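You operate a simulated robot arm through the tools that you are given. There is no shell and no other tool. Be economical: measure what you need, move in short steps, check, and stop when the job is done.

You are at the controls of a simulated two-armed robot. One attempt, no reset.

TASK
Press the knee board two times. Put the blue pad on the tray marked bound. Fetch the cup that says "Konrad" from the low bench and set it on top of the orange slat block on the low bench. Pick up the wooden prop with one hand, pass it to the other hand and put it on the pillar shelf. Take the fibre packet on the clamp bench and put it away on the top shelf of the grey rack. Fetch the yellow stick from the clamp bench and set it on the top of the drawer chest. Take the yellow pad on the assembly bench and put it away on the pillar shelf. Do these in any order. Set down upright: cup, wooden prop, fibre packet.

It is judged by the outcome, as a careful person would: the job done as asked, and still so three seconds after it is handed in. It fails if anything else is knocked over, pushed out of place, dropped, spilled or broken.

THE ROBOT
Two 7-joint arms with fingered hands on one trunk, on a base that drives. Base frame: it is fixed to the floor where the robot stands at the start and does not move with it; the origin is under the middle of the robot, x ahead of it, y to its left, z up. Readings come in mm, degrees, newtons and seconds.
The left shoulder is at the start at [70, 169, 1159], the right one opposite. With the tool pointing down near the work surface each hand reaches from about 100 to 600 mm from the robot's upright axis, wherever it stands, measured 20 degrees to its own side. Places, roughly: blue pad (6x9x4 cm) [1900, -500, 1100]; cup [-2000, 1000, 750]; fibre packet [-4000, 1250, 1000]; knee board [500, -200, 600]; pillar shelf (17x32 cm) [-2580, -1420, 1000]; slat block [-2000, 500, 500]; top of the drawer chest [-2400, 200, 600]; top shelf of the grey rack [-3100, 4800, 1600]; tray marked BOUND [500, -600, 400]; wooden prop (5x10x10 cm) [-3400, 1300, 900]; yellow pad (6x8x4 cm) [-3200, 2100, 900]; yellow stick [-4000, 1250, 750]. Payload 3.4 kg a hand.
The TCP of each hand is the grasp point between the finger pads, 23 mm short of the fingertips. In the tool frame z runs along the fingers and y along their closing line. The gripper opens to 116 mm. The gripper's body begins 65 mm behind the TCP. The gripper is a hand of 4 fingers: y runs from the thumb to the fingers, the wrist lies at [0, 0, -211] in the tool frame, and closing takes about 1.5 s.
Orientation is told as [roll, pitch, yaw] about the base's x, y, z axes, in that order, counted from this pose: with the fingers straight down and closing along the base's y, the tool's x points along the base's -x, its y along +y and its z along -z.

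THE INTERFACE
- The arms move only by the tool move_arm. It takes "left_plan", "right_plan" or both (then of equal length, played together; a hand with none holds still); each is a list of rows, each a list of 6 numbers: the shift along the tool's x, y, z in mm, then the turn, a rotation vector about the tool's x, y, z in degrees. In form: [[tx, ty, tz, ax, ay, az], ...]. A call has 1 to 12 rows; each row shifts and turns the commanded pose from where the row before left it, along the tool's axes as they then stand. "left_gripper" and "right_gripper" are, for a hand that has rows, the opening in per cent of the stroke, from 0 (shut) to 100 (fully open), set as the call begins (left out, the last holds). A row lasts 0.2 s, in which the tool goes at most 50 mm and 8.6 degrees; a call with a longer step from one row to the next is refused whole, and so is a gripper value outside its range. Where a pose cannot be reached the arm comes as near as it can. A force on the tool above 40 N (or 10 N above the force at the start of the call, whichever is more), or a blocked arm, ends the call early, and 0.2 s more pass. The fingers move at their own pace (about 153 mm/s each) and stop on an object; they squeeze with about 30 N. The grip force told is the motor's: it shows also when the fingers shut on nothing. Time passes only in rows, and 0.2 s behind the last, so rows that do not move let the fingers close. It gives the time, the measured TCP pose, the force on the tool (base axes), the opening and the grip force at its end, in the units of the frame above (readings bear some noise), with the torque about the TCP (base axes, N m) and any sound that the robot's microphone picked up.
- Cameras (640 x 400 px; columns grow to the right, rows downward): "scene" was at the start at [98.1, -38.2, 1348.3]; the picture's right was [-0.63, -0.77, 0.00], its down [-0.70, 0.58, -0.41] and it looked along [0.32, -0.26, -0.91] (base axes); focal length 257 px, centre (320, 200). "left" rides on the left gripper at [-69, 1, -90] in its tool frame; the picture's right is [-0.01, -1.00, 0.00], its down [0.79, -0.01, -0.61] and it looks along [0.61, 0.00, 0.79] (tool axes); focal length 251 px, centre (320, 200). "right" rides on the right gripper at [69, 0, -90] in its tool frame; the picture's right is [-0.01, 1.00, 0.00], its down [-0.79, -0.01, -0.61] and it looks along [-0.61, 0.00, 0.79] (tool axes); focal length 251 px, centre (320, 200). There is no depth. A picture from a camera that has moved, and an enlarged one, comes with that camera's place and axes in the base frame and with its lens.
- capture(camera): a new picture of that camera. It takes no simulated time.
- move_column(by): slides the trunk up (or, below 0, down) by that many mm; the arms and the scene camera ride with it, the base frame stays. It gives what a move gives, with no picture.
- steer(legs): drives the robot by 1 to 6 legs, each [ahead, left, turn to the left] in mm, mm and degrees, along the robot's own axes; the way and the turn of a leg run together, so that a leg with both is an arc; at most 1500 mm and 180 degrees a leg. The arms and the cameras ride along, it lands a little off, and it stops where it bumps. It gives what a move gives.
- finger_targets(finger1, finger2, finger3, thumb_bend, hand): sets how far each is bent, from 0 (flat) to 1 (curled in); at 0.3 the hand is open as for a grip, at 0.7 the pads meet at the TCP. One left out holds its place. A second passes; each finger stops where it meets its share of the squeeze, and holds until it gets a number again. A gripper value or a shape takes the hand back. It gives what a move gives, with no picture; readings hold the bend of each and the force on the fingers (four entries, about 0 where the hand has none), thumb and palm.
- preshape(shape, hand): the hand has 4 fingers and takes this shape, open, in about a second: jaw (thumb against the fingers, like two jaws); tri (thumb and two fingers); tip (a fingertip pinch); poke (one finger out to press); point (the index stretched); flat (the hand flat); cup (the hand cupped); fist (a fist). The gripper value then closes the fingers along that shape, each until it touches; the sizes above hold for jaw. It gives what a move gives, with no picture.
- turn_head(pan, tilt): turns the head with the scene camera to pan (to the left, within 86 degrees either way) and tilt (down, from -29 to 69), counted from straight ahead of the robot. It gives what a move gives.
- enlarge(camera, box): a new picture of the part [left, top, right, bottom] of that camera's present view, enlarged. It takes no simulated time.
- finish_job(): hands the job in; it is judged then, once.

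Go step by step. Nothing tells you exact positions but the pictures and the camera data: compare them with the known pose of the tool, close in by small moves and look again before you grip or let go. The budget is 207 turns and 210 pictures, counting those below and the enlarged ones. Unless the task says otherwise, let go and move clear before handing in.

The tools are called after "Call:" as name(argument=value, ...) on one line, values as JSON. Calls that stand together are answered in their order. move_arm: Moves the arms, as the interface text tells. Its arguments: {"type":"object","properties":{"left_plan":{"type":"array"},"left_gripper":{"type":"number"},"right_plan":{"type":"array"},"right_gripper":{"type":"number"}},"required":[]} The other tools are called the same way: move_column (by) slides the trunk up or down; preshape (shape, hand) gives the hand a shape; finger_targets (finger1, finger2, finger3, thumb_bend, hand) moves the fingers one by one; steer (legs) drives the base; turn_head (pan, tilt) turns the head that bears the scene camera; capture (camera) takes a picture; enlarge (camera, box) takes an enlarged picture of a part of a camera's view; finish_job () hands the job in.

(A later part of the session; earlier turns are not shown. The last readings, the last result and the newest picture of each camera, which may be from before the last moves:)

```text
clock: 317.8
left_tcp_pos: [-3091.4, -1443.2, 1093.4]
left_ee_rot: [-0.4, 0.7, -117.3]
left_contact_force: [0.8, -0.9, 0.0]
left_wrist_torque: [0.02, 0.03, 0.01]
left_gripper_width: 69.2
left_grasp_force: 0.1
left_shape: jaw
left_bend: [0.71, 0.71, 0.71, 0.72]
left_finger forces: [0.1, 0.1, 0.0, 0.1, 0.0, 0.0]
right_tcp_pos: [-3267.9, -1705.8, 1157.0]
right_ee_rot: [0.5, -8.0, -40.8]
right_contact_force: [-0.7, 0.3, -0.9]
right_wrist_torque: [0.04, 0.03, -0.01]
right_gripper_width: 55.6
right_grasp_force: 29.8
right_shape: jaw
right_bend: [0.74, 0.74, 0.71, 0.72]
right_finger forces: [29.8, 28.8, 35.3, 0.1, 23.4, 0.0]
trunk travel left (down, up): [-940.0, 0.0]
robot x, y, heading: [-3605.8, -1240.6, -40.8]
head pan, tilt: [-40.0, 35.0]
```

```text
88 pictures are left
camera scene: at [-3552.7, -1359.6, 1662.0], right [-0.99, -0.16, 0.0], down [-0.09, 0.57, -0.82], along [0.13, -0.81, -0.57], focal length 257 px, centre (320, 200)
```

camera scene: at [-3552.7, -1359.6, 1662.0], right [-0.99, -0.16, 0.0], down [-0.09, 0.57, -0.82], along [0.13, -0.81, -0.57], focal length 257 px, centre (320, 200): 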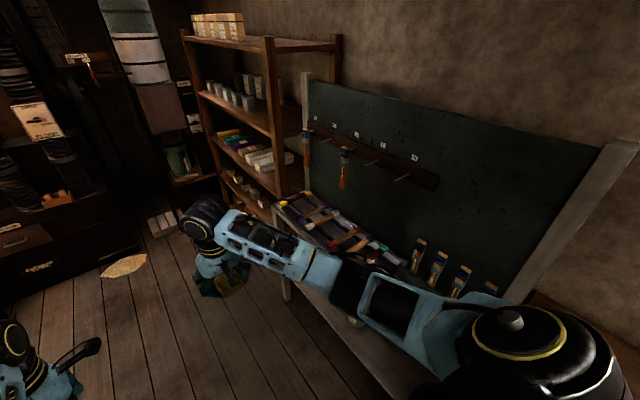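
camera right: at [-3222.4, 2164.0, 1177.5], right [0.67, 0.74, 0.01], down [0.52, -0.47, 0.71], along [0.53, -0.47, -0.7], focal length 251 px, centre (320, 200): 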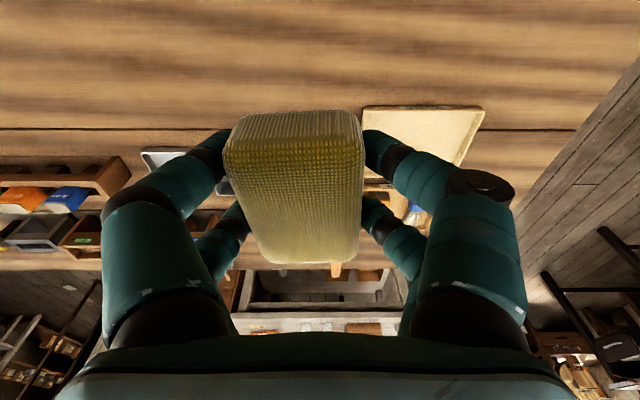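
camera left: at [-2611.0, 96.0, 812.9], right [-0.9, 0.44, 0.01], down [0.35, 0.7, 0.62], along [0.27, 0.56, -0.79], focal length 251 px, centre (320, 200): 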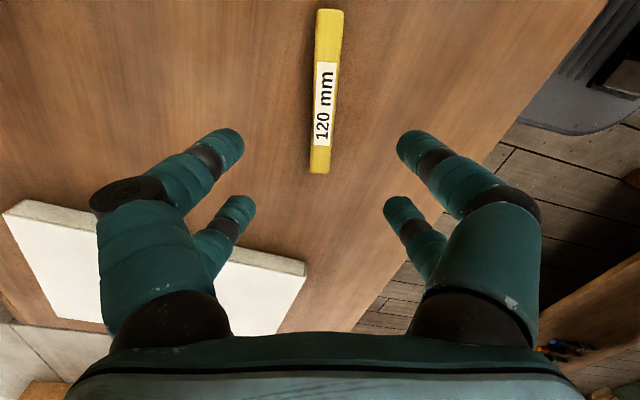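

The shelf is empty, top about z 1022, centre about [-2623, -1403]. I'll drive on past the lever and turn left to face it, keeping a little distance.

Call:
steer(legs=[[776, -80, 0], [0, 0, 90]])

Call:
turn_head(pan=0, tilt=45)

Call:
capture(camera="scene")

Call:
capture(camera="right")

```text
clock: 325.9
left_tcp_pos: [-2870.9, -1290.1, 1093.5]
left_ee_rot: [-0.3, 0.8, -26.5]
left_contact_force: [-0.2, 0.7, 0.1]
left_wrist_torque: [-0.03, -0.01, -0.02]
left_gripper_width: 69.2
left_grasp_force: 0.1
left_shape: jaw
left_bend: [0.71, 0.71, 0.71, 0.72]
left_finger forces: [0.1, 0.0, 0.0, 0.1, 0.1, 0.1]
right_tcp_pos: [-2603.2, -1462.9, 1157.0]
right_ee_rot: [0.6, -8.1, 50.1]
right_contact_force: [-0.3, -0.2, -0.7]
right_wrist_torque: [-0.02, 0.0, -0.01]
right_gripper_width: 55.9
right_grasp_force: 30.5
right_shape: jaw
right_bend: [0.74, 0.74, 0.71, 0.72]
right_finger forces: [29.7, 28.8, 35.0, 0.1, 23.3, 0.0]
trunk travel left (down, up): [-940.0, 0.0]
robot x, y, heading: [-3062.0, -1812.1, 50.0]
head pan, tilt: [-40.0, 35.0]
```

```text
clock: 326.9
left_tcp_pos: [-2871.4, -1291.5, 1092.4]
left_ee_rot: [-0.3, 0.8, -26.5]
left_contact_force: [0.7, -0.3, -0.3]
left_wrist_torque: [0.03, -0.02, 0.01]
left_gripper_width: 69.0
left_grasp_force: 0.0
left_shape: jaw
left_bend: [0.71, 0.71, 0.71, 0.72]
left_finger forces: [0.1, 0.0, 0.1, 0.0, 0.0, 0.1]
right_tcp_pos: [-2605.2, -1462.6, 1157.1]
right_ee_rot: [0.6, -8.0, 50.1]
right_contact_force: [-0.7, 0.6, -0.7]
right_wrist_torque: [0.01, 0.02, -0.02]
right_gripper_width: 55.6
right_grasp_force: 30.1
right_shape: jaw
right_bend: [0.74, 0.74, 0.71, 0.72]
right_finger forces: [29.7, 28.8, 35.0, 0.1, 23.3, 0.0]
trunk travel left (down, up): [-940.0, 0.0]
robot x, y, heading: [-3067.3, -1810.2, 50.2]
head pan, tilt: [0.0, 45.0]
```

```text
87 pictures are left
camera scene: at [-2978.8, -1708.6, 1647.2], right [0.77, -0.64, 0.0], down [-0.45, -0.54, -0.71], along [0.45, 0.54, -0.71], focal length 257 px, centre (320, 200)
```

scene: 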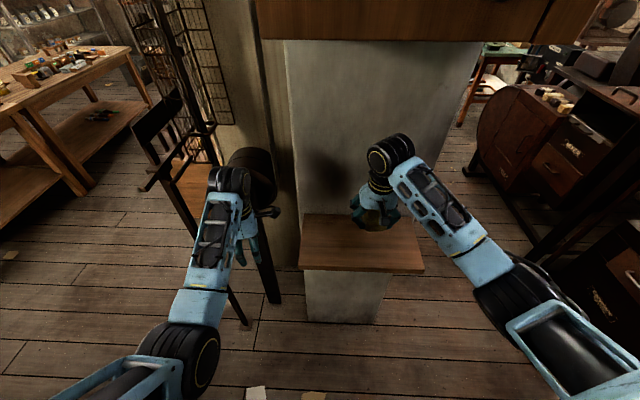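

```text
86 pictures are left
camera right: at [-2655.4, -1524.4, 1236.8], right [-0.76, 0.65, 0.01], down [0.46, 0.53, 0.71], along [0.46, 0.55, -0.7], focal length 251 px, centre (320, 200)
```

right: 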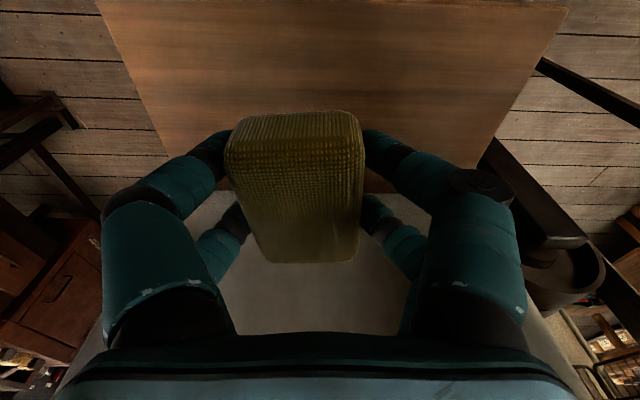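

The shelf spans 57 mm left to 282 mm right of me, 490–690 ahead. I'll set the pad on its right part: move 68 mm right, then lower to contact.

Call:
move_arm(right_plan=[[-7.4, -34, 1, 0, 0, 0], [-7.4, -34, 1, 0, 0, 0], [4.9, 0, 34.7, 0, 0, 0], [4.2, 0, 29.7, 0, 0, 0], [1.4, 0, 9.9, 0, 0, 0], [0.7, 0, 5, 0, 0, 0], [0.6, 0, 4, 0, 0, 0], [0.6, 0, 4, 0, 0, 0], [0.4, 0, 3, 0, 0, 0], [0.4, 0, 3, 0, 0, 0]], right_gripper=0)

Call:
capture(camera="right")

Call:
enlarge(camera="scene", box=[270, 180, 450, 310])

```text
clock: 329.1
left_tcp_pos: [-2871.4, -1291.7, 1094.2]
left_ee_rot: [-0.4, 0.8, -26.5]
left_contact_force: [-0.4, 0.0, 0.3]
left_wrist_torque: [-0.02, 0.0, 0.0]
left_gripper_width: 69.0
left_grasp_force: 0.1
left_shape: jaw
left_bend: [0.71, 0.71, 0.71, 0.72]
left_finger forces: [0.0, 0.0, 0.1, 0.0, 0.1, 0.0]
right_tcp_pos: [-2543.7, -1493.4, 1061.9]
right_ee_rot: [0.5, -8.1, 50.1]
right_contact_force: [0.3, -0.3, 0.3]
right_wrist_torque: [-0.03, 0.0, -0.02]
right_gripper_width: 55.7
right_grasp_force: 29.6
right_shape: jaw
right_bend: [0.74, 0.74, 0.71, 0.72]
right_finger forces: [29.6, 28.7, 34.9, 0.1, 23.5, 0.1]
trunk travel left (down, up): [-940.0, 0.0]
robot x, y, heading: [-3060.0, -1809.6, 50.1]
head pan, tilt: [0.0, 45.0]
```

```text
85 pictures are left
camera right: at [-2594.5, -1556.0, 1141.8], right [-0.76, 0.65, 0.01], down [0.46, 0.53, 0.71], along [0.46, 0.55, -0.7], focal length 251 px, centre (320, 200)
```

right: 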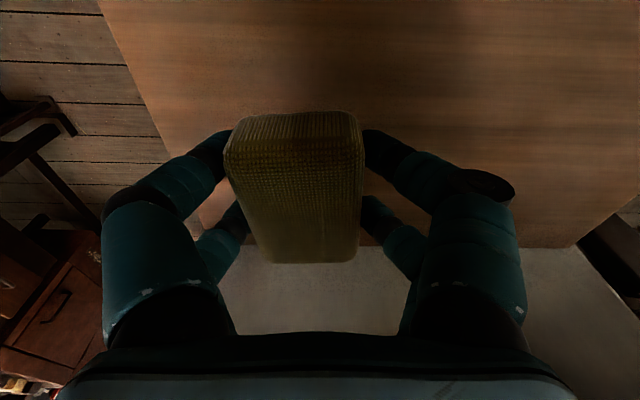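

```text
3.08 times, centred on (360, 245) of scene
camera zoom: at [-2979.0, -1708.4, 1647.2], right [0.77, -0.64, 0.0], down [-0.45, -0.54, -0.71], along [0.45, 0.54, -0.71], focal length 790 px, centre (197, 62)
```

zoom: 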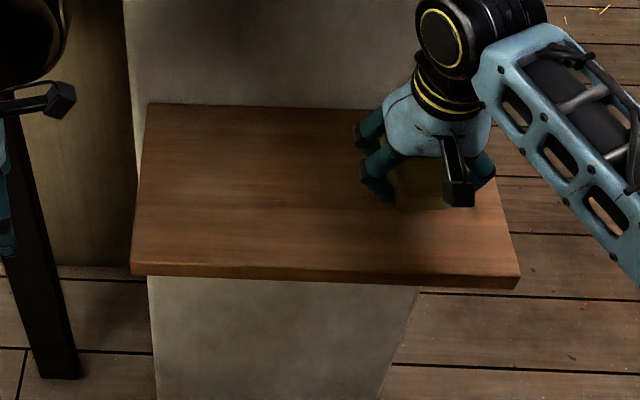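

Not yet touching; the pad is well inside the shelf. Lowering further in small steps.

Call:
move_arm(right_plan=[[0.6, 0, 4, 0, 0, 0], [0.6, 0, 4, 0, 0, 0], [0.4, 0, 3, 0, 0, 0], [0.4, 0, 2.5, 0, 0, 0], [0.4, 0, 2.5, 0, 0, 0], [0.4, 0, 2.5, 0, 0, 0]], right_gripper=0)

```text
clock: 330.6
left_tcp_pos: [-2870.9, -1291.3, 1092.2]
left_ee_rot: [-0.4, 0.9, -26.5]
left_contact_force: [0.8, -1.6, 0.5]
left_wrist_torque: [-0.04, 0.03, 0.0]
left_gripper_width: 69.1
left_grasp_force: 0.0
left_shape: jaw
left_bend: [0.71, 0.71, 0.71, 0.72]
left_finger forces: [0.0, 0.1, 0.0, 0.0, 0.1, 0.0]
right_tcp_pos: [-2543.2, -1494.0, 1043.5]
right_ee_rot: [0.5, -8.0, 50.2]
right_contact_force: [-0.2, -0.6, -1.0]
right_wrist_torque: [0.02, 0.0, -0.03]
right_gripper_width: 55.7
right_grasp_force: 29.9
right_shape: jaw
right_bend: [0.74, 0.74, 0.71, 0.72]
right_finger forces: [29.6, 28.7, 34.8, 0.1, 23.3, 0.0]
trunk travel left (down, up): [-940.0, 0.0]
robot x, y, heading: [-3063.9, -1810.3, 50.0]
head pan, tilt: [0.0, 45.0]
```

Call:
move_arm(right_plan=[[0.4, 0, 2.5, 0, 0, 0], [0.4, 0, 2.5, 0, 0, 0], [0.4, 0, 2.5, 0, 0, 0], [0.4, 0, 2.5, 0, 0, 0], [0.4, 0, 2.5, 0, 0, 0], [0.4, 0, 2.5, 0, 0, 0]], right_gripper=0)

Call:
capture(camera="right")

```text
clock: 331.9
left_tcp_pos: [-2870.4, -1290.1, 1093.0]
left_ee_rot: [-0.4, 0.9, -26.4]
left_contact_force: [0.0, -0.1, -0.1]
left_wrist_torque: [-0.04, -0.02, 0.03]
left_gripper_width: 69.4
left_grasp_force: 0.1
left_shape: jaw
left_bend: [0.71, 0.71, 0.71, 0.72]
left_finger forces: [0.0, 0.1, 0.0, 0.0, 0.0, 0.1]
right_tcp_pos: [-2543.1, -1493.8, 1027.9]
right_ee_rot: [0.4, -7.9, 50.2]
right_contact_force: [0.0, 0.1, -0.7]
right_wrist_torque: [0.02, -0.04, 0.01]
right_gripper_width: 55.6
right_grasp_force: 29.8
right_shape: jaw
right_bend: [0.74, 0.74, 0.71, 0.72]
right_finger forces: [29.6, 28.7, 34.9, 0.1, 23.4, 0.0]
trunk travel left (down, up): [-940.0, 0.0]
robot x, y, heading: [-3065.1, -1811.0, 50.3]
head pan, tilt: [0.0, 45.0]
```

```text
83 pictures are left
camera right: at [-2594.8, -1556.0, 1108.3], right [-0.76, 0.65, 0.01], down [0.46, 0.53, 0.71], along [0.46, 0.55, -0.7], focal length 251 px, centre (320, 200)
```

right: 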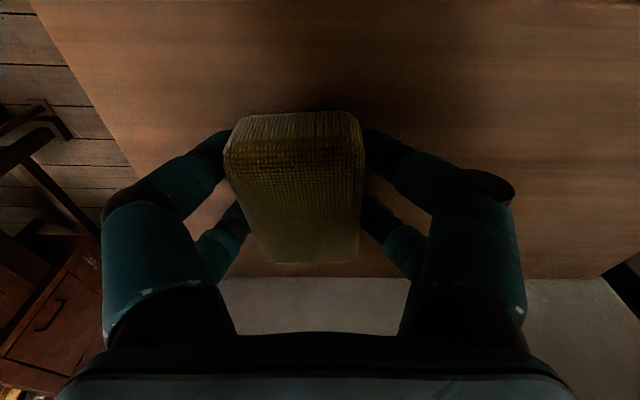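

Shelf top is nearer 1000. Continuing down gently.

Call:
move_arm(right_plan=[[0.3, 0, 2, 0, 0, 0], [0.3, 0, 2, 0, 0, 0], [0.3, 0, 2, 0, 0, 0], [0.3, 0, 2, 0, 0, 0], [0.3, 0, 2, 0, 0, 0], [0.3, 0, 2, 0, 0, 0], [0.3, 0, 2, 0, 0, 0]], right_gripper=0)

Call:
capture(camera="right")

```text
clock: 333.0
left_tcp_pos: [-2872.8, -1292.3, 1093.9]
left_ee_rot: [-0.2, 0.7, -26.5]
left_contact_force: [0.3, 0.0, 0.5]
left_wrist_torque: [0.0, -0.02, 0.0]
left_gripper_width: 69.4
left_grasp_force: 0.0
left_shape: jaw
left_bend: [0.71, 0.71, 0.71, 0.72]
left_finger forces: [0.0, 0.0, 0.0, 0.0, 0.1, 0.0]
right_tcp_pos: [-2543.2, -1492.9, 1027.7]
right_ee_rot: [0.5, -8.7, 50.1]
right_contact_force: [-3.0, -4.2, 21.0]
right_wrist_torque: [-1.1, -0.36, -0.17]
right_gripper_width: 55.3
right_grasp_force: 30.1
right_shape: jaw
right_bend: [0.74, 0.74, 0.71, 0.74]
right_finger forces: [31.2, 28.7, 37.5, 0.0, 42.8, 0.0]
trunk travel left (down, up): [-940.0, 0.0]
robot x, y, heading: [-3066.0, -1811.0, 50.0]
head pan, tilt: [0.0, 45.0]
stopped in row 5 (right hand): the force on the tool passed its limit at 43 N (the readings are from after the stop); the commanded pose is now the measured one
```

```text
82 pictures are left
camera right: at [-2596.1, -1555.9, 1105.7], right [-0.76, 0.65, 0.01], down [0.45, 0.52, 0.72], along [0.46, 0.55, -0.69], focal length 251 px, centre (320, 200)
```

right: 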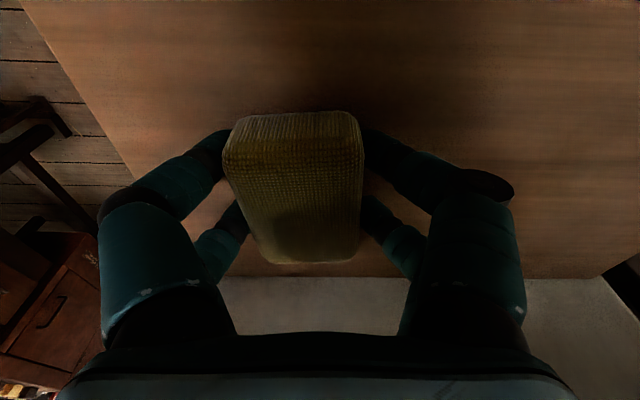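

Contact. I'll release the pad and rise.

Call:
move_arm(right_plan=[[0, 0, 0, 0, 0, 0], [0, 0, 0, 0, 0, 0], [0, 0, 0, 0, 0, 0], [0, 0, 0, 0, 0, 0], [-0.5, 0, -4, 0, 0, 0], [-2.8, 0, -20, 0, 0, 0], [-4.9, 0, -34.7, 0, 0, 0], [-4.9, 0, -34.7, 0, 0, 0], [0, 0, 0, 0, 0, 0]], right_gripper=100)

Call:
capture(camera="right")

Call:
enlarge(camera="scene", box=[270, 180, 450, 310])

```text
clock: 333.6
left_tcp_pos: [-2867.3, -1292.2, 1091.7]
left_ee_rot: [-0.5, 0.9, -26.6]
left_contact_force: [0.4, 0.8, -1.5]
left_wrist_torque: [-0.03, 0.05, 0.04]
left_gripper_width: 69.6
left_grasp_force: 0.1
left_shape: jaw
left_bend: [0.71, 0.71, 0.71, 0.72]
left_finger forces: [0.1, 0.1, 0.1, 0.1, 0.0, 0.1]
right_tcp_pos: [-2537.6, -1490.3, 1025.4]
right_ee_rot: [0.6, -8.8, 49.9]
right_contact_force: [-4.0, -1.8, 8.2]
right_wrist_torque: [-0.46, -0.08, -0.28]
right_gripper_width: 115.8
right_grasp_force: 0.1
right_shape: jaw
right_bend: [0.3, 0.3, 0.3, 0.3]
right_finger forces: [0.8, 0.0, 0.0, 0.1, 7.2, 0.1]
trunk travel left (down, up): [-940.0, 0.0]
robot x, y, heading: [-3064.4, -1807.6, 50.0]
head pan, tilt: [0.0, 45.0]
stopped in row 2 (right hand): the force on the tool passed its limit at 44 N (the readings are from after the stop); the commanded pose is now the measured one
```

```text
81 pictures are left
camera right: at [-2590.0, -1554.0, 1103.2], right [-0.76, 0.65, 0.01], down [0.46, 0.52, 0.72], along [0.46, 0.55, -0.69], focal length 251 px, centre (320, 200)
```

right: 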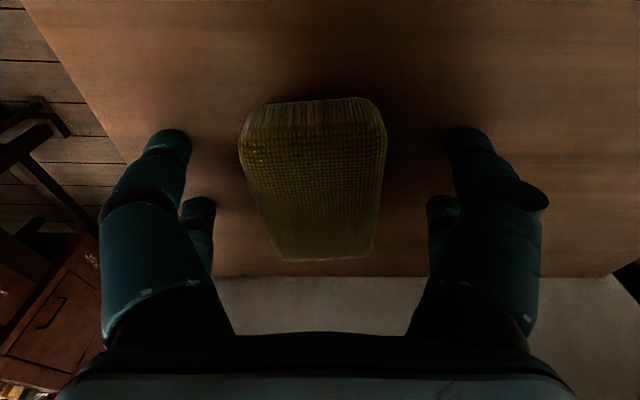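

```text
3.08 times, centred on (360, 245) of scene
camera zoom: at [-2975.6, -1708.8, 1646.3], right [0.77, -0.64, 0.0], down [-0.46, -0.54, -0.71], along [0.45, 0.54, -0.71], focal length 790 px, centre (197, 62)
```

zoom: 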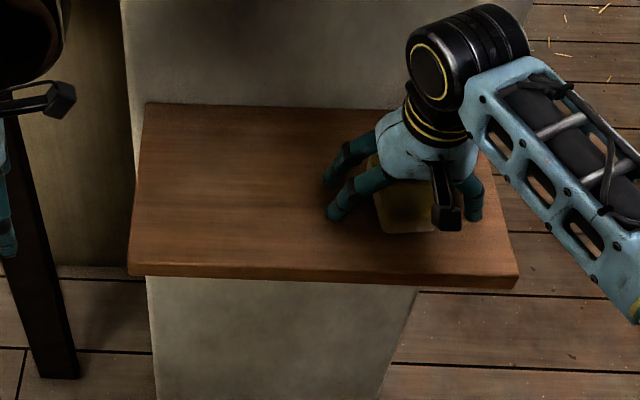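

The pad is freed and sits on the shelf. Raising the hand now.

Call:
move_arm(right_plan=[[-0.5, 0, -4, 0, 0, 0], [-2.8, 0, -20, 0, 0, 0], [-4.9, 0, -34.7, 0, 0, 0], [-4.9, 0, -34.7, 0, 0, 0], [-4.9, 0, -34.7, 0, 0, 0], [0, 0, 0, 0, 0, 0]], right_gripper=100)

Call:
capture(camera="scene")

```text
clock: 335.0
left_tcp_pos: [-2869.6, -1289.8, 1092.5]
left_ee_rot: [-0.4, 0.7, -26.6]
left_contact_force: [-0.7, -0.1, -1.0]
left_wrist_torque: [0.03, -0.02, -0.01]
left_gripper_width: 69.3
left_grasp_force: 0.0
left_shape: jaw
left_bend: [0.71, 0.71, 0.71, 0.72]
left_finger forces: [0.0, 0.0, 0.0, 0.0, 0.0, 0.1]
right_tcp_pos: [-2539.5, -1493.7, 1154.5]
right_ee_rot: [0.5, -8.9, 50.1]
right_contact_force: [0.1, 0.0, -0.3]
right_wrist_torque: [0.01, 0.03, 0.0]
right_gripper_width: 115.9
right_grasp_force: 0.1
right_shape: jaw
right_bend: [0.3, 0.3, 0.3, 0.3]
right_finger forces: [0.0, 0.1, 0.0, 0.0, 0.0, 0.0]
trunk travel left (down, up): [-940.0, 0.0]
robot x, y, heading: [-3063.2, -1806.2, 50.2]
head pan, tilt: [0.0, 45.0]
```

```text
79 pictures are left
camera scene: at [-2978.5, -1708.3, 1647.2], right [0.77, -0.64, 0.0], down [-0.45, -0.54, -0.71], along [0.45, 0.54, -0.71], focal length 257 px, centre (320, 200)
```

scene: 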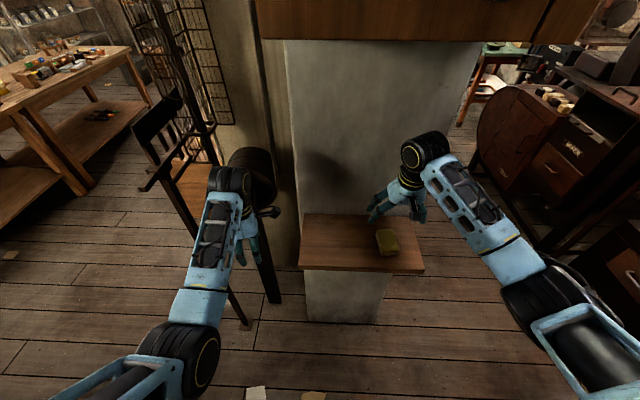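

The pad is on the pillar shelf. Now for the wooden prop: turn back, reverse out past the lever, then turn round in the open area.

Call:
steer(legs=[[0, 0, -90.8], [-1450, 0, 0], [0, 700, 0], [0, 0, 90], [0, 0, 90]])

Call:
turn_head(pan=-30, tilt=35)

Call:
capture(camera="scene")

```text
clock: 357.3
left_tcp_pos: [-4249.6, -118.8, 1093.1]
left_ee_rot: [-0.5, 0.8, 64.4]
left_contact_force: [-0.2, -0.1, 0.9]
left_wrist_torque: [0.0, 0.02, -0.03]
left_gripper_width: 69.3
left_grasp_force: 0.1
left_shape: jaw
left_bend: [0.71, 0.71, 0.71, 0.72]
left_finger forces: [0.1, 0.0, 0.1, 0.1, 0.1, 0.1]
right_tcp_pos: [-4054.2, 214.1, 1154.5]
right_ee_rot: [0.6, -9.0, 141.0]
right_contact_force: [0.1, -0.5, 0.4]
right_wrist_torque: [0.0, 0.0, 0.02]
right_gripper_width: 116.0
right_grasp_force: 0.1
right_shape: jaw
right_bend: [0.3, 0.3, 0.3, 0.3]
right_finger forces: [0.0, 0.1, 0.1, 0.0, 0.1, 0.0]
trunk travel left (down, up): [-940.0, 0.0]
robot x, y, heading: [-3727.8, -306.3, 141.2]
head pan, tilt: [0.0, 45.0]
```

```text
clock: 358.3
left_tcp_pos: [-4251.2, -119.5, 1092.9]
left_ee_rot: [-0.4, 0.6, 64.4]
left_contact_force: [0.3, 0.2, 0.1]
left_wrist_torque: [-0.02, 0.0, 0.02]
left_gripper_width: 69.1
left_grasp_force: 0.0
left_shape: jaw
left_bend: [0.71, 0.71, 0.71, 0.72]
left_finger forces: [0.0, 0.1, 0.0, 0.1, 0.1, 0.0]
right_tcp_pos: [-4054.3, 213.8, 1154.2]
right_ee_rot: [0.5, -8.9, 140.9]
right_contact_force: [1.0, 0.5, 0.5]
right_wrist_torque: [-0.02, 0.0, 0.03]
right_gripper_width: 116.2
right_grasp_force: 0.1
right_shape: jaw
right_bend: [0.3, 0.3, 0.3, 0.3]
right_finger forces: [0.0, 0.0, 0.0, 0.0, 0.1, 0.0]
trunk travel left (down, up): [-940.0, 0.0]
robot x, y, heading: [-3728.8, -304.3, 141.1]
head pan, tilt: [-30.0, 35.0]
```

```text
78 pictures are left
camera scene: at [-3798.3, -192.1, 1662.0], right [0.93, 0.36, 0.0], down [0.21, -0.54, -0.82], along [-0.29, 0.76, -0.57], focal length 257 px, centre (320, 200)
```

scene: 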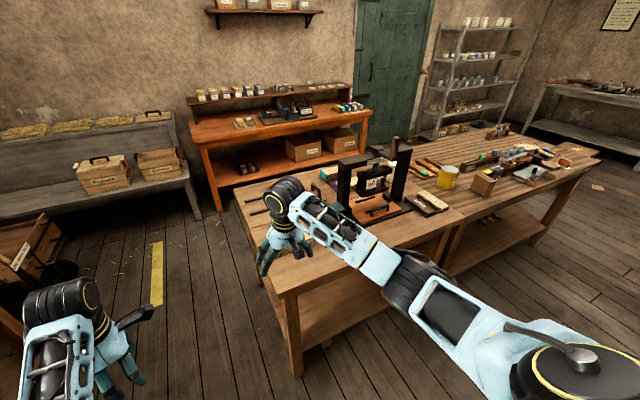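

The prop stands near the front edge at about [-3375, 1305]. I'll strafe right along the bench front and close in.

Call:
steer(legs=[[0, -640, -2], [0, -640, 0], [200, 0, 0]])

Call:
turn_head(pan=-10, tilt=50)

Call:
capture(camera="scene")

Call:
capture(camera="right")

```text
clock: 366.3
left_tcp_pos: [-3553.8, 1013.4, 1094.9]
left_ee_rot: [-0.2, 0.6, 63.2]
left_contact_force: [0.2, 0.2, -0.6]
left_wrist_torque: [-0.01, -0.03, -0.02]
left_gripper_width: 68.7
left_grasp_force: 0.1
left_shape: jaw
left_bend: [0.71, 0.71, 0.71, 0.72]
left_finger forces: [0.1, 0.0, 0.0, 0.0, 0.0, 0.0]
right_tcp_pos: [-3349.4, 1342.7, 1156.2]
right_ee_rot: [0.4, -9.1, 139.8]
right_contact_force: [0.6, 0.6, -0.8]
right_wrist_torque: [0.02, 0.0, 0.02]
right_gripper_width: 115.9
right_grasp_force: 0.1
right_shape: jaw
right_bend: [0.3, 0.3, 0.3, 0.3]
right_finger forces: [0.0, 0.1, 0.0, 0.1, 0.1, 0.0]
trunk travel left (down, up): [-940.0, 0.0]
robot x, y, heading: [-3039.0, 820.0, 139.6]
head pan, tilt: [-30.0, 35.0]
```

```text
clock: 367.1
left_tcp_pos: [-3556.2, 1016.0, 1093.5]
left_ee_rot: [-0.4, 0.8, 63.2]
left_contact_force: [-0.1, 0.9, 0.1]
left_wrist_torque: [-0.01, 0.01, 0.02]
left_gripper_width: 69.4
left_grasp_force: 0.1
left_shape: jaw
left_bend: [0.71, 0.71, 0.71, 0.72]
left_finger forces: [0.1, 0.1, 0.1, 0.1, 0.1, 0.0]
right_tcp_pos: [-3353.8, 1347.2, 1153.8]
right_ee_rot: [0.4, -8.9, 139.7]
right_contact_force: [-0.4, 0.1, 0.4]
right_wrist_torque: [-0.02, -0.01, 0.02]
right_gripper_width: 115.9
right_grasp_force: 0.1
right_shape: jaw
right_bend: [0.3, 0.3, 0.3, 0.3]
right_finger forces: [0.0, 0.0, 0.0, 0.0, 0.0, 0.1]
trunk travel left (down, up): [-940.0, 0.0]
robot x, y, heading: [-3036.9, 823.3, 139.5]
head pan, tilt: [-10.0, 50.0]
```

```text
77 pictures are left
camera scene: at [-3125.2, 911.3, 1640.2], right [0.77, 0.64, 0.0], down [0.49, -0.59, -0.64], along [-0.41, 0.49, -0.77], focal length 257 px, centre (320, 200)
```

scene: 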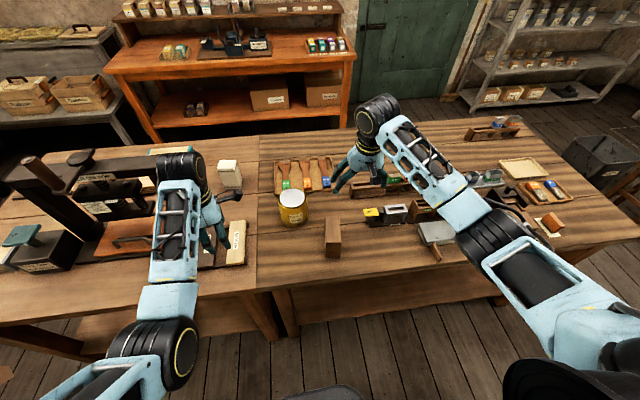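

```text
76 pictures are left
camera right: at [-3291.1, 1293.6, 1232.5], right [-0.65, -0.76, 0.01], down [-0.52, 0.46, 0.72], along [-0.55, 0.47, -0.69], focal length 251 px, centre (320, 200)
```

right: 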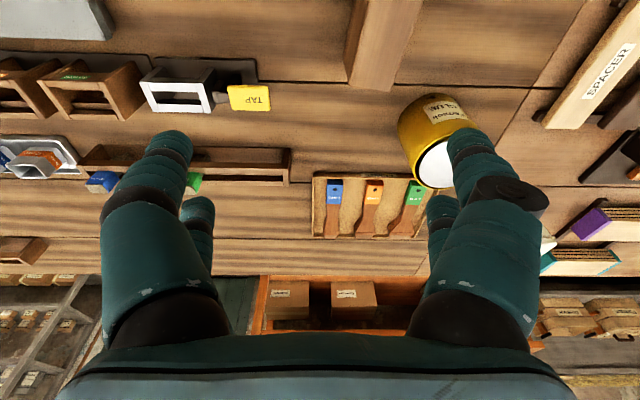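

The prop is about 13 mm ahead and 63 mm left of the right hand. I'll move over it and descend to just above its top.

Call:
move_arm(right_plan=[[-4.2, 21, 0.7, 0, 0, 0], [-4.2, 21, 0.7, 0, 0, 0], [-4.2, 21, 0.7, 0, 0, 0], [6.4, 0, 40.5, 0, 0, 0], [6.4, 0, 40.5, 0, 0, 0], [6.4, 0, 40.5, 0, 0, 0], [2.3, 0, 14.8, 0, 0, 0], [0, 0, 0, 0, 0, 0]], right_gripper=90)

Call:
capture(camera="right")

Call:
enlarge(camera="scene", box=[260, 160, 420, 280])

```text
clock: 368.9
left_tcp_pos: [-3555.0, 1016.3, 1092.7]
left_ee_rot: [-0.4, 0.8, 63.2]
left_contact_force: [-0.9, 0.1, -0.1]
left_wrist_torque: [0.0, -0.04, 0.01]
left_gripper_width: 69.0
left_grasp_force: 0.1
left_shape: jaw
left_bend: [0.71, 0.71, 0.71, 0.72]
left_finger forces: [0.1, 0.1, 0.0, 0.0, 0.0, 0.1]
right_tcp_pos: [-3404.9, 1306.8, 1015.9]
right_ee_rot: [0.5, -8.8, 139.8]
right_contact_force: [0.1, 0.0, 0.3]
right_wrist_torque: [0.02, -0.02, -0.03]
right_gripper_width: 104.4
right_grasp_force: 0.0
right_shape: jaw
right_bend: [0.47, 0.47, 0.47, 0.47]
right_finger forces: [0.1, 0.0, 0.0, 0.0, 0.0, 0.0]
trunk travel left (down, up): [-940.0, 0.0]
robot x, y, heading: [-3039.4, 819.0, 139.6]
head pan, tilt: [-10.0, 50.0]
```

```text
75 pictures are left
camera right: at [-3341.7, 1253.8, 1094.1], right [-0.65, -0.76, 0.01], down [-0.52, 0.46, 0.72], along [-0.55, 0.47, -0.69], focal length 251 px, centre (320, 200)
```

right: 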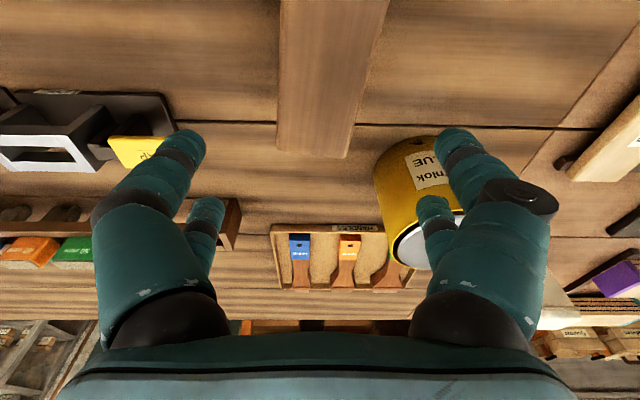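

```text
3.33 times, centred on (340, 220) of scene
camera zoom: at [-3124.1, 910.5, 1640.3], right [0.77, 0.64, 0.0], down [0.49, -0.59, -0.64], along [-0.41, 0.49, -0.77], focal length 856 px, centre (253, 133)
```

zoom: 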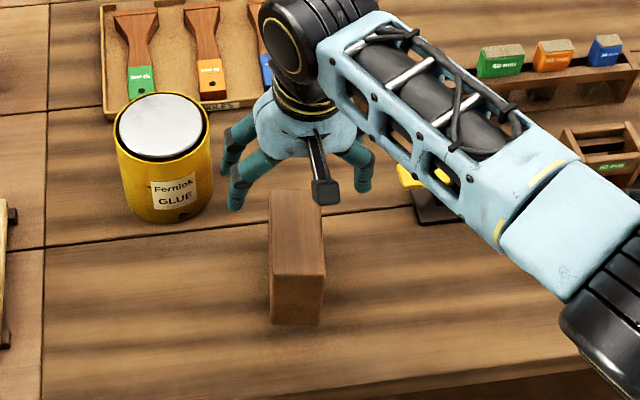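

The prop is turned about 10° and its centre is 34 mm nearer than the hand. I'll correct, then descend around it.

Call:
move_arm(right_plan=[[16.8, 1.5, -2.7, 0, 0, 5], [16.8, 1.5, -2.7, 0, 0, 5], [0, 0, 0, 0, 0, 0], [4.2, 0, 26.7, 0, 0, 0], [2.5, 0, 15.8, 0, 0, 0], [0, 0, 0, 0, 0, 0]], right_gripper=95)

Call:
capture(camera="right")

Call:
enlarge(camera="scene", box=[260, 160, 420, 280])

```text
clock: 370.3
left_tcp_pos: [-3554.3, 1015.0, 1092.2]
left_ee_rot: [-0.5, 0.8, 63.2]
left_contact_force: [0.0, 0.0, -0.5]
left_wrist_torque: [0.05, 0.0, 0.04]
left_gripper_width: 69.3
left_grasp_force: 0.0
left_shape: jaw
left_bend: [0.71, 0.71, 0.71, 0.72]
left_finger forces: [0.0, 0.0, 0.0, 0.0, 0.0, 0.0]
right_tcp_pos: [-3381.4, 1279.7, 972.6]
right_ee_rot: [2.0, -8.6, 129.6]
right_contact_force: [0.1, 0.2, 1.0]
right_wrist_torque: [0.02, -0.01, 0.01]
right_gripper_width: 110.1
right_grasp_force: 0.1
right_shape: jaw
right_bend: [0.4, 0.4, 0.4, 0.4]
right_finger forces: [0.0, 0.1, 0.0, 0.1, 0.1, 0.1]
trunk travel left (down, up): [-940.0, 0.0]
robot x, y, heading: [-3037.9, 821.5, 139.9]
head pan, tilt: [-10.0, 50.0]
```

```text
73 pictures are left
camera right: at [-3327.9, 1218.5, 1052.2], right [-0.77, -0.63, 0.04], down [-0.42, 0.55, 0.72], along [-0.48, 0.54, -0.69], focal length 251 px, centre (320, 200)
```

right: 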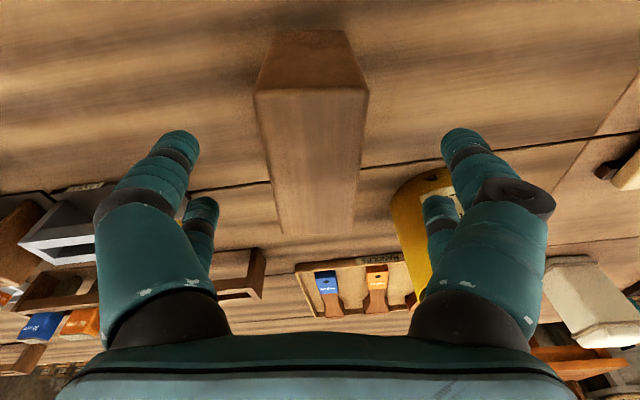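

```text
3.33 times, centred on (340, 220) of scene
camera zoom: at [-3124.2, 910.4, 1640.3], right [0.77, 0.64, 0.0], down [0.49, -0.59, -0.64], along [-0.41, 0.49, -0.77], focal length 856 px, centre (253, 133)
```

zoom: 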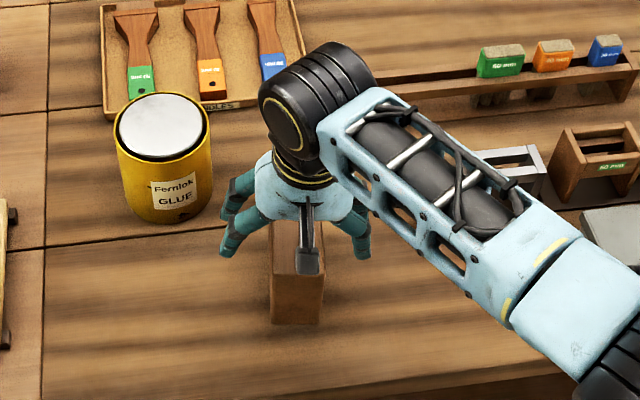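

Well aligned now. Descending to z 908 and closing.

Call:
move_arm(right_plan=[[-6.9, 0, 1.1, 0, 0, 0], [4.2, 0, 26.7, 0, 0, 0], [4.2, 0, 26.7, 0, 0, 0], [1.9, 0, 11.9, 0, 0, 0], [0, 0, 0, 0, 0, 0]], right_gripper=95)

Call:
move_arm(right_plan=[[0, 0, 0, 0, 0, 0], [0, 0, 0, 0, 0, 0], [0, 0, 0, 0, 0, 0], [0, 0, 0, 0, 0, 0], [0, 0, 0, 0, 0, 0], [0, 0, 0, 0, 0, 0], [0, 0, 0, 0, 0, 0]], right_gripper=0)

Call:
capture(camera="right")

```text
clock: 371.5
left_tcp_pos: [-3555.3, 1015.8, 1093.8]
left_ee_rot: [-0.4, 0.9, 63.3]
left_contact_force: [0.0, -0.3, -0.2]
left_wrist_torque: [0.01, -0.03, 0.0]
left_gripper_width: 69.6
left_grasp_force: 0.1
left_shape: jaw
left_bend: [0.71, 0.71, 0.71, 0.72]
left_finger forces: [0.0, 0.0, 0.0, 0.0, 0.0, 0.1]
right_tcp_pos: [-3386.3, 1281.6, 906.1]
right_ee_rot: [1.9, -8.7, 129.7]
right_contact_force: [-0.2, -0.1, 0.1]
right_wrist_torque: [0.02, -0.03, -0.02]
right_gripper_width: 110.1
right_grasp_force: 0.1
right_shape: jaw
right_bend: [0.4, 0.4, 0.4, 0.4]
right_finger forces: [0.0, 0.1, 0.1, 0.0, 0.0, 0.1]
trunk travel left (down, up): [-940.0, 0.0]
robot x, y, heading: [-3035.5, 817.4, 139.7]
head pan, tilt: [-10.0, 50.0]
```

```text
clock: 373.1
left_tcp_pos: [-3555.3, 1015.0, 1092.8]
left_ee_rot: [-0.4, 0.7, 63.3]
left_contact_force: [0.2, 0.3, -0.2]
left_wrist_torque: [0.01, -0.02, 0.02]
left_gripper_width: 69.3
left_grasp_force: 0.0
left_shape: jaw
left_bend: [0.71, 0.71, 0.71, 0.72]
left_finger forces: [0.0, 0.0, 0.0, 0.0, 0.1, 0.0]
right_tcp_pos: [-3385.8, 1281.4, 907.6]
right_ee_rot: [2.0, -8.6, 129.5]
right_contact_force: [-0.6, 0.8, -0.8]
right_wrist_torque: [0.0, 0.01, 0.01]
right_gripper_width: 46.4
right_grasp_force: 30.1
right_shape: jaw
right_bend: [0.73, 0.73, 0.73, 0.76]
right_finger forces: [27.7, 27.4, 27.4, 0.0, 27.3, 0.0]
trunk travel left (down, up): [-940.0, 0.0]
robot x, y, heading: [-3038.4, 821.6, 139.7]
head pan, tilt: [-10.0, 50.0]
```

```text
71 pictures are left
camera right: at [-3332.5, 1220.6, 985.9], right [-0.77, -0.63, 0.04], down [-0.42, 0.55, 0.72], along [-0.48, 0.54, -0.69], focal length 251 px, centre (320, 200)
```

right: 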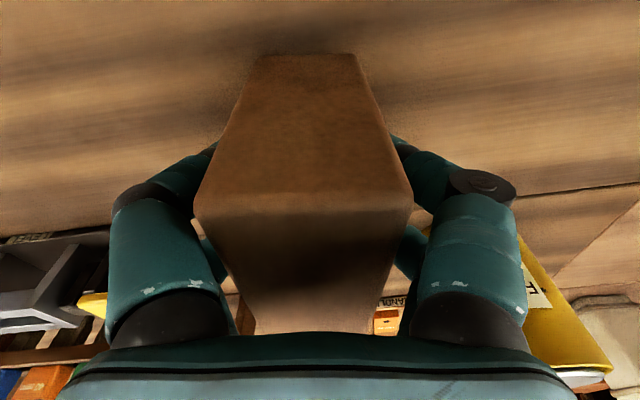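

Gripped, but for the hand-over I want the right hand to hold only the prop's top, tilted away so the left can take the lower part. I'll reopen, rise to 935 and tilt 24°, then regrip.

Call:
move_arm(right_plan=[[0, 0, 0, 0, 0, 0], [0, 0, 0, 0, 0, 0], [0, 0, 0, 0, 0, 0], [-2.2, 0, -14, 0, 0, 0], [-2.1, 0, -13.5, 0, 0, 0], [0, 0, 0, 0, 8, 0], [0, 0, 0, 0, 8, 0], [0, 0, 0, 0, 8, 0], [0, 0, 0, 0, 0, 0]], right_gripper=85)

Call:
capture(camera="right")

Call:
enlarge(camera="scene", box=[260, 160, 420, 280])

```text
clock: 375.1
left_tcp_pos: [-3555.3, 1016.0, 1093.1]
left_ee_rot: [-0.4, 0.8, 63.3]
left_contact_force: [-0.3, -0.7, -0.4]
left_wrist_torque: [-0.02, -0.02, -0.01]
left_gripper_width: 69.5
left_grasp_force: 0.0
left_shape: jaw
left_bend: [0.71, 0.71, 0.71, 0.72]
left_finger forces: [0.1, 0.1, 0.1, 0.1, 0.0, 0.0]
right_tcp_pos: [-3341.9, 1262.4, 953.2]
right_ee_rot: [2.1, 15.5, 130.5]
right_contact_force: [0.7, -0.1, -0.2]
right_wrist_torque: [0.0, -0.07, 0.01]
right_gripper_width: 98.3
right_grasp_force: 0.0
right_shape: jaw
right_bend: [0.54, 0.54, 0.54, 0.54]
right_finger forces: [0.1, 0.1, 0.1, 0.1, 0.1, 0.0]
right hand out of reach, approached as far as the arm can: row 7, 8
trunk travel left (down, up): [-940.0, 0.0]
robot x, y, heading: [-3035.6, 818.7, 140.0]
head pan, tilt: [-10.0, 50.0]
```

```text
70 pictures are left
camera right: at [-3313.1, 1231.4, 1058.5], right [-0.77, -0.63, 0.03], down [-0.58, 0.72, 0.37], along [-0.26, 0.27, -0.93], focal length 251 px, centre (320, 200)
```

right: 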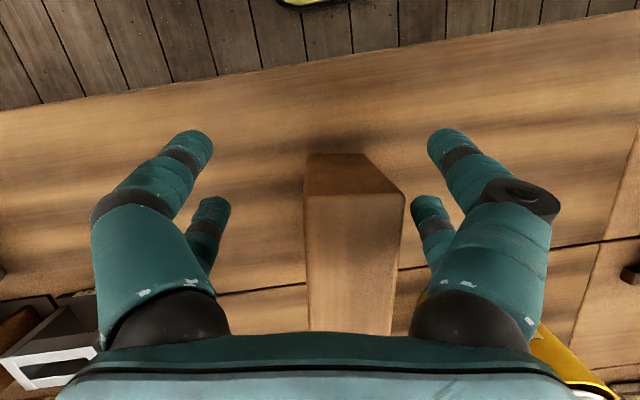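

```text
3.33 times, centred on (340, 220) of scene
camera zoom: at [-3125.1, 910.4, 1640.3], right [0.77, 0.64, 0.0], down [0.49, -0.59, -0.64], along [-0.41, 0.49, -0.77], focal length 856 px, centre (253, 133)
```

zoom: 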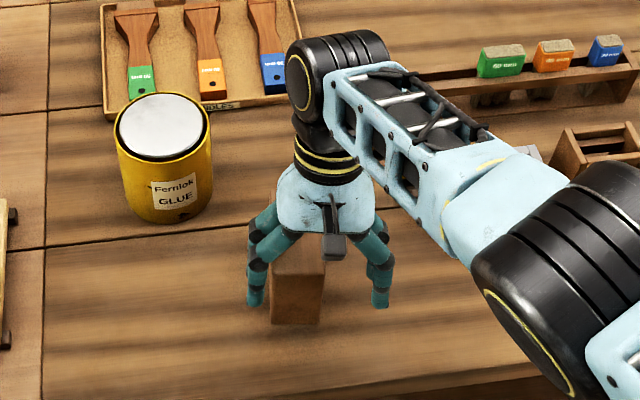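

The arm hit its reach, so I'll drive the base 46 mm forward and lower the trunk 18 mm to put the hand right at the prop's top.

Call:
steer(legs=[[46, 9, 0]])

Call:
move_column(by=-18)

Call:
capture(camera="right")

```text
clock: 376.1
left_tcp_pos: [-3588.3, 1034.7, 1097.8]
left_ee_rot: [0.0, 0.7, 63.2]
left_contact_force: [0.0, -0.7, 0.8]
left_wrist_torque: [0.03, 0.08, 0.02]
left_gripper_width: 69.2
left_grasp_force: 0.0
left_shape: jaw
left_bend: [0.71, 0.71, 0.71, 0.72]
left_finger forces: [0.0, 0.0, 0.1, 0.0, 0.1, 0.0]
right_tcp_pos: [-3375.9, 1280.8, 957.1]
right_ee_rot: [2.3, 14.9, 130.6]
right_contact_force: [0.3, 0.5, 1.4]
right_wrist_torque: [0.02, 0.04, -0.01]
right_gripper_width: 98.2
right_grasp_force: 0.1
right_shape: jaw
right_bend: [0.54, 0.54, 0.54, 0.54]
right_finger forces: [0.1, 0.1, 0.1, 0.1, 0.0, 0.0]
trunk travel left (down, up): [-940.0, 0.0]
robot x, y, heading: [-3076.2, 841.8, 139.7]
head pan, tilt: [-10.0, 50.0]
```

```text
clock: 376.7
left_tcp_pos: [-3594.0, 1036.6, 1076.9]
left_ee_rot: [-0.3, 0.7, 63.2]
left_contact_force: [-0.2, 0.9, 0.2]
left_wrist_torque: [0.01, 0.0, -0.01]
left_gripper_width: 69.3
left_grasp_force: 0.0
left_shape: jaw
left_bend: [0.71, 0.71, 0.71, 0.72]
left_finger forces: [0.1, 0.0, 0.0, 0.0, 0.1, 0.0]
right_tcp_pos: [-3379.8, 1284.1, 936.0]
right_ee_rot: [2.1, 15.2, 130.4]
right_contact_force: [0.4, -0.1, 0.2]
right_wrist_torque: [0.03, -0.02, 0.01]
right_gripper_width: 98.5
right_grasp_force: 0.0
right_shape: jaw
right_bend: [0.54, 0.54, 0.54, 0.54]
right_finger forces: [0.0, 0.0, 0.0, 0.1, 0.0, 0.1]
trunk travel left (down, up): [-922.0, 18.0]
robot x, y, heading: [-3078.5, 842.4, 139.7]
head pan, tilt: [-10.0, 50.0]
```

```text
68 pictures are left
camera right: at [-3351.2, 1252.6, 1041.5], right [-0.77, -0.63, 0.03], down [-0.58, 0.72, 0.38], along [-0.26, 0.27, -0.93], focal length 251 px, centre (320, 200)
```

right: 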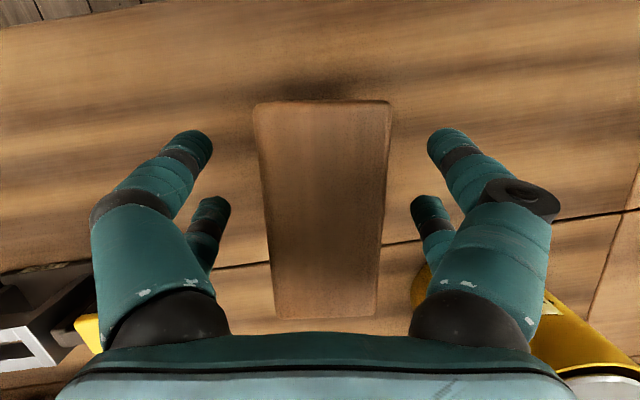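

The hand is centred on the prop's top. Closing and lifting.

Call:
move_arm(right_plan=[[0, 0, 0, 0, 0, 0], [0, 0, 0, 0, 0, 0], [0, 0, 0, 0, 0, 0], [0, 0, 0, 0, 0, 0], [0, 0, 0, 0, 0, 0], [0, 0, 0, 0, 0, 0], [2.6, 0, -9.7, 0, 0, 0], [6.5, 0, -24, 0, 0, 0], [9, 0, -33, 0, 0, 0], [9, 0, -33, 0, 0, 0], [9, 0, -33, 0, 0, 0]], right_gripper=0)

Call:
capture(camera="right")

```text
clock: 379.1
left_tcp_pos: [-3595.2, 1038.8, 1075.9]
left_ee_rot: [-0.4, 0.8, 63.2]
left_contact_force: [0.0, -0.8, -0.6]
left_wrist_torque: [-0.02, 0.02, 0.03]
left_gripper_width: 68.8
left_grasp_force: 0.2
left_shape: jaw
left_bend: [0.71, 0.71, 0.71, 0.72]
left_finger forces: [0.0, 0.0, 0.0, 0.1, 0.1, 0.1]
right_tcp_pos: [-3379.7, 1289.4, 1071.5]
right_ee_rot: [2.1, 15.4, 130.4]
right_contact_force: [-0.1, 0.4, -2.0]
right_wrist_torque: [0.0, 0.02, 0.0]
right_gripper_width: 42.9
right_grasp_force: 30.4
right_shape: jaw
right_bend: [0.73, 0.73, 0.73, 0.77]
right_finger forces: [27.3, 27.3, 27.2, 0.1, 27.5, 0.0]
trunk travel left (down, up): [-922.0, 18.0]
robot x, y, heading: [-3080.8, 838.9, 139.8]
head pan, tilt: [-10.0, 50.0]
```

```text
67 pictures are left
camera right: at [-3349.7, 1258.3, 1178.5], right [-0.77, -0.63, 0.03], down [-0.58, 0.72, 0.37], along [-0.26, 0.27, -0.93], focal length 251 px, centre (320, 200)
```

right: 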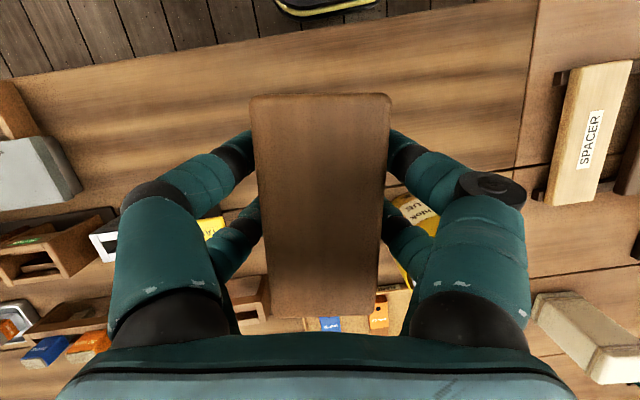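

The prop is in the right hand. I'll back away from the bench and prepare the left hand to point forward.

Call:
steer(legs=[[-340, 0, 0]])

Call:
move_arm(left_plan=[[0, 0, 0, 0, 0, -8.3], [0, 0, 0, 0, 0, -8.3], [0, 0, 0, 0, 0, -8.3], [0, 0, 0, 0, 0, -8.3], [0, 0, 0, 0, 0, -8.3], [0, 0, 0, 0, 0, -8.3], [0, 0, 0, 0, 0, -8.3], [0, 0, 0, 0, 0, -8.3], [0, 0, 0, 0, 0, 0]], left_gripper=100)

Call:
move_arm(left_plan=[[0, 0, 0, 0, -7.5, 0], [0, 0, 0, 0, -7.5, 0], [0, 0, 0, 0, -7.5, 0], [0, 0, 0, 0, -7.5, 0], [0, 0, 0, 0, -7.5, 0], [0, 0, 0, 0, -7.5, 0], [0, 0, 0, 0, -7.5, 0], [0, 0, 0, 0, -7.5, 0], [0, 0, 0, 0, -7.5, 0], [0, 0, 0, 0, -7.5, 0], [0, 0, 0, 0, 0, 0]], left_gripper=100)

Call:
capture(camera="scene")

```text
clock: 381.3
left_tcp_pos: [-3340.1, 822.7, 1072.8]
left_ee_rot: [-0.4, 0.7, 63.1]
left_contact_force: [0.1, -0.3, 0.0]
left_wrist_torque: [0.0, -0.02, 0.01]
left_gripper_width: 69.4
left_grasp_force: 0.1
left_shape: jaw
left_bend: [0.71, 0.71, 0.71, 0.72]
left_finger forces: [0.1, 0.1, 0.0, 0.1, 0.0, 0.0]
right_tcp_pos: [-3123.0, 1073.8, 1072.1]
right_ee_rot: [2.0, 15.5, 130.4]
right_contact_force: [0.3, 0.9, -2.7]
right_wrist_torque: [-0.02, -0.01, -0.01]
right_gripper_width: 42.8
right_grasp_force: 29.8
right_shape: jaw
right_bend: [0.73, 0.73, 0.73, 0.77]
right_finger forces: [27.3, 27.3, 27.2, 0.0, 27.5, 0.0]
trunk travel left (down, up): [-922.0, 18.0]
robot x, y, heading: [-2826.1, 625.2, 139.8]
head pan, tilt: [-10.0, 50.0]
```

```text
clock: 383.5
left_tcp_pos: [-3357.9, 802.0, 1074.1]
left_ee_rot: [3.1, 1.0, 131.3]
left_contact_force: [0.0, 0.2, -1.3]
left_wrist_torque: [0.0, -0.01, -0.03]
left_gripper_width: 115.9
left_grasp_force: 0.0
left_shape: jaw
left_bend: [0.3, 0.3, 0.3, 0.3]
left_finger forces: [0.0, 0.0, 0.0, 0.0, 0.1, 0.0]
right_tcp_pos: [-3120.9, 1071.9, 1071.8]
right_ee_rot: [2.1, 15.4, 130.3]
right_contact_force: [-0.9, 0.3, -2.8]
right_wrist_torque: [-0.02, -0.04, 0.02]
right_gripper_width: 43.0
right_grasp_force: 30.0
right_shape: jaw
right_bend: [0.73, 0.73, 0.73, 0.77]
right_finger forces: [27.3, 27.3, 27.2, 0.1, 27.5, 0.0]
trunk travel left (down, up): [-922.0, 18.0]
robot x, y, heading: [-2822.2, 621.9, 139.4]
head pan, tilt: [-10.0, 50.0]
stopped in row 9 (left hand): the arm was blocked; the commanded pose is now the measured one
```

```text
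clock: 384.3
left_tcp_pos: [-3435.1, 796.4, 1164.5]
left_ee_rot: [11.3, -28.7, 129.5]
left_contact_force: [0.0, 1.0, 0.7]
left_wrist_torque: [-0.02, 0.01, -0.01]
left_gripper_width: 115.8
left_grasp_force: 0.2
left_shape: jaw
left_bend: [0.3, 0.3, 0.3, 0.3]
left_finger forces: [0.1, 0.1, 0.0, 0.1, 0.1, 0.1]
right_tcp_pos: [-3121.8, 1072.7, 1073.2]
right_ee_rot: [2.1, 15.4, 130.3]
right_contact_force: [0.4, 0.0, -2.4]
right_wrist_torque: [0.02, -0.01, 0.01]
right_gripper_width: 43.1
right_grasp_force: 29.7
right_shape: jaw
right_bend: [0.73, 0.73, 0.73, 0.77]
right_finger forces: [27.4, 27.3, 27.3, 0.0, 27.5, 0.1]
trunk travel left (down, up): [-922.0, 18.0]
robot x, y, heading: [-2819.4, 622.9, 139.7]
head pan, tilt: [-10.0, 50.0]
stopped in row 3 (left hand): the arm was blocked; the commanded pose is now the measured one
```

```text
66 pictures are left
camera scene: at [-2907.7, 715.9, 1622.3], right [0.77, 0.64, 0.0], down [0.49, -0.59, -0.64], along [-0.41, 0.49, -0.77], focal length 257 px, centre (320, 200)
```

scene: 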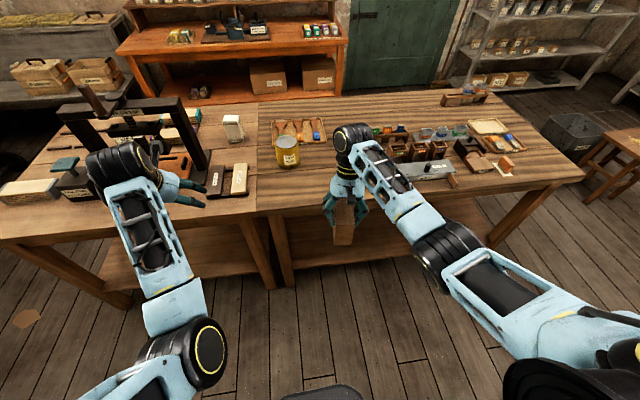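

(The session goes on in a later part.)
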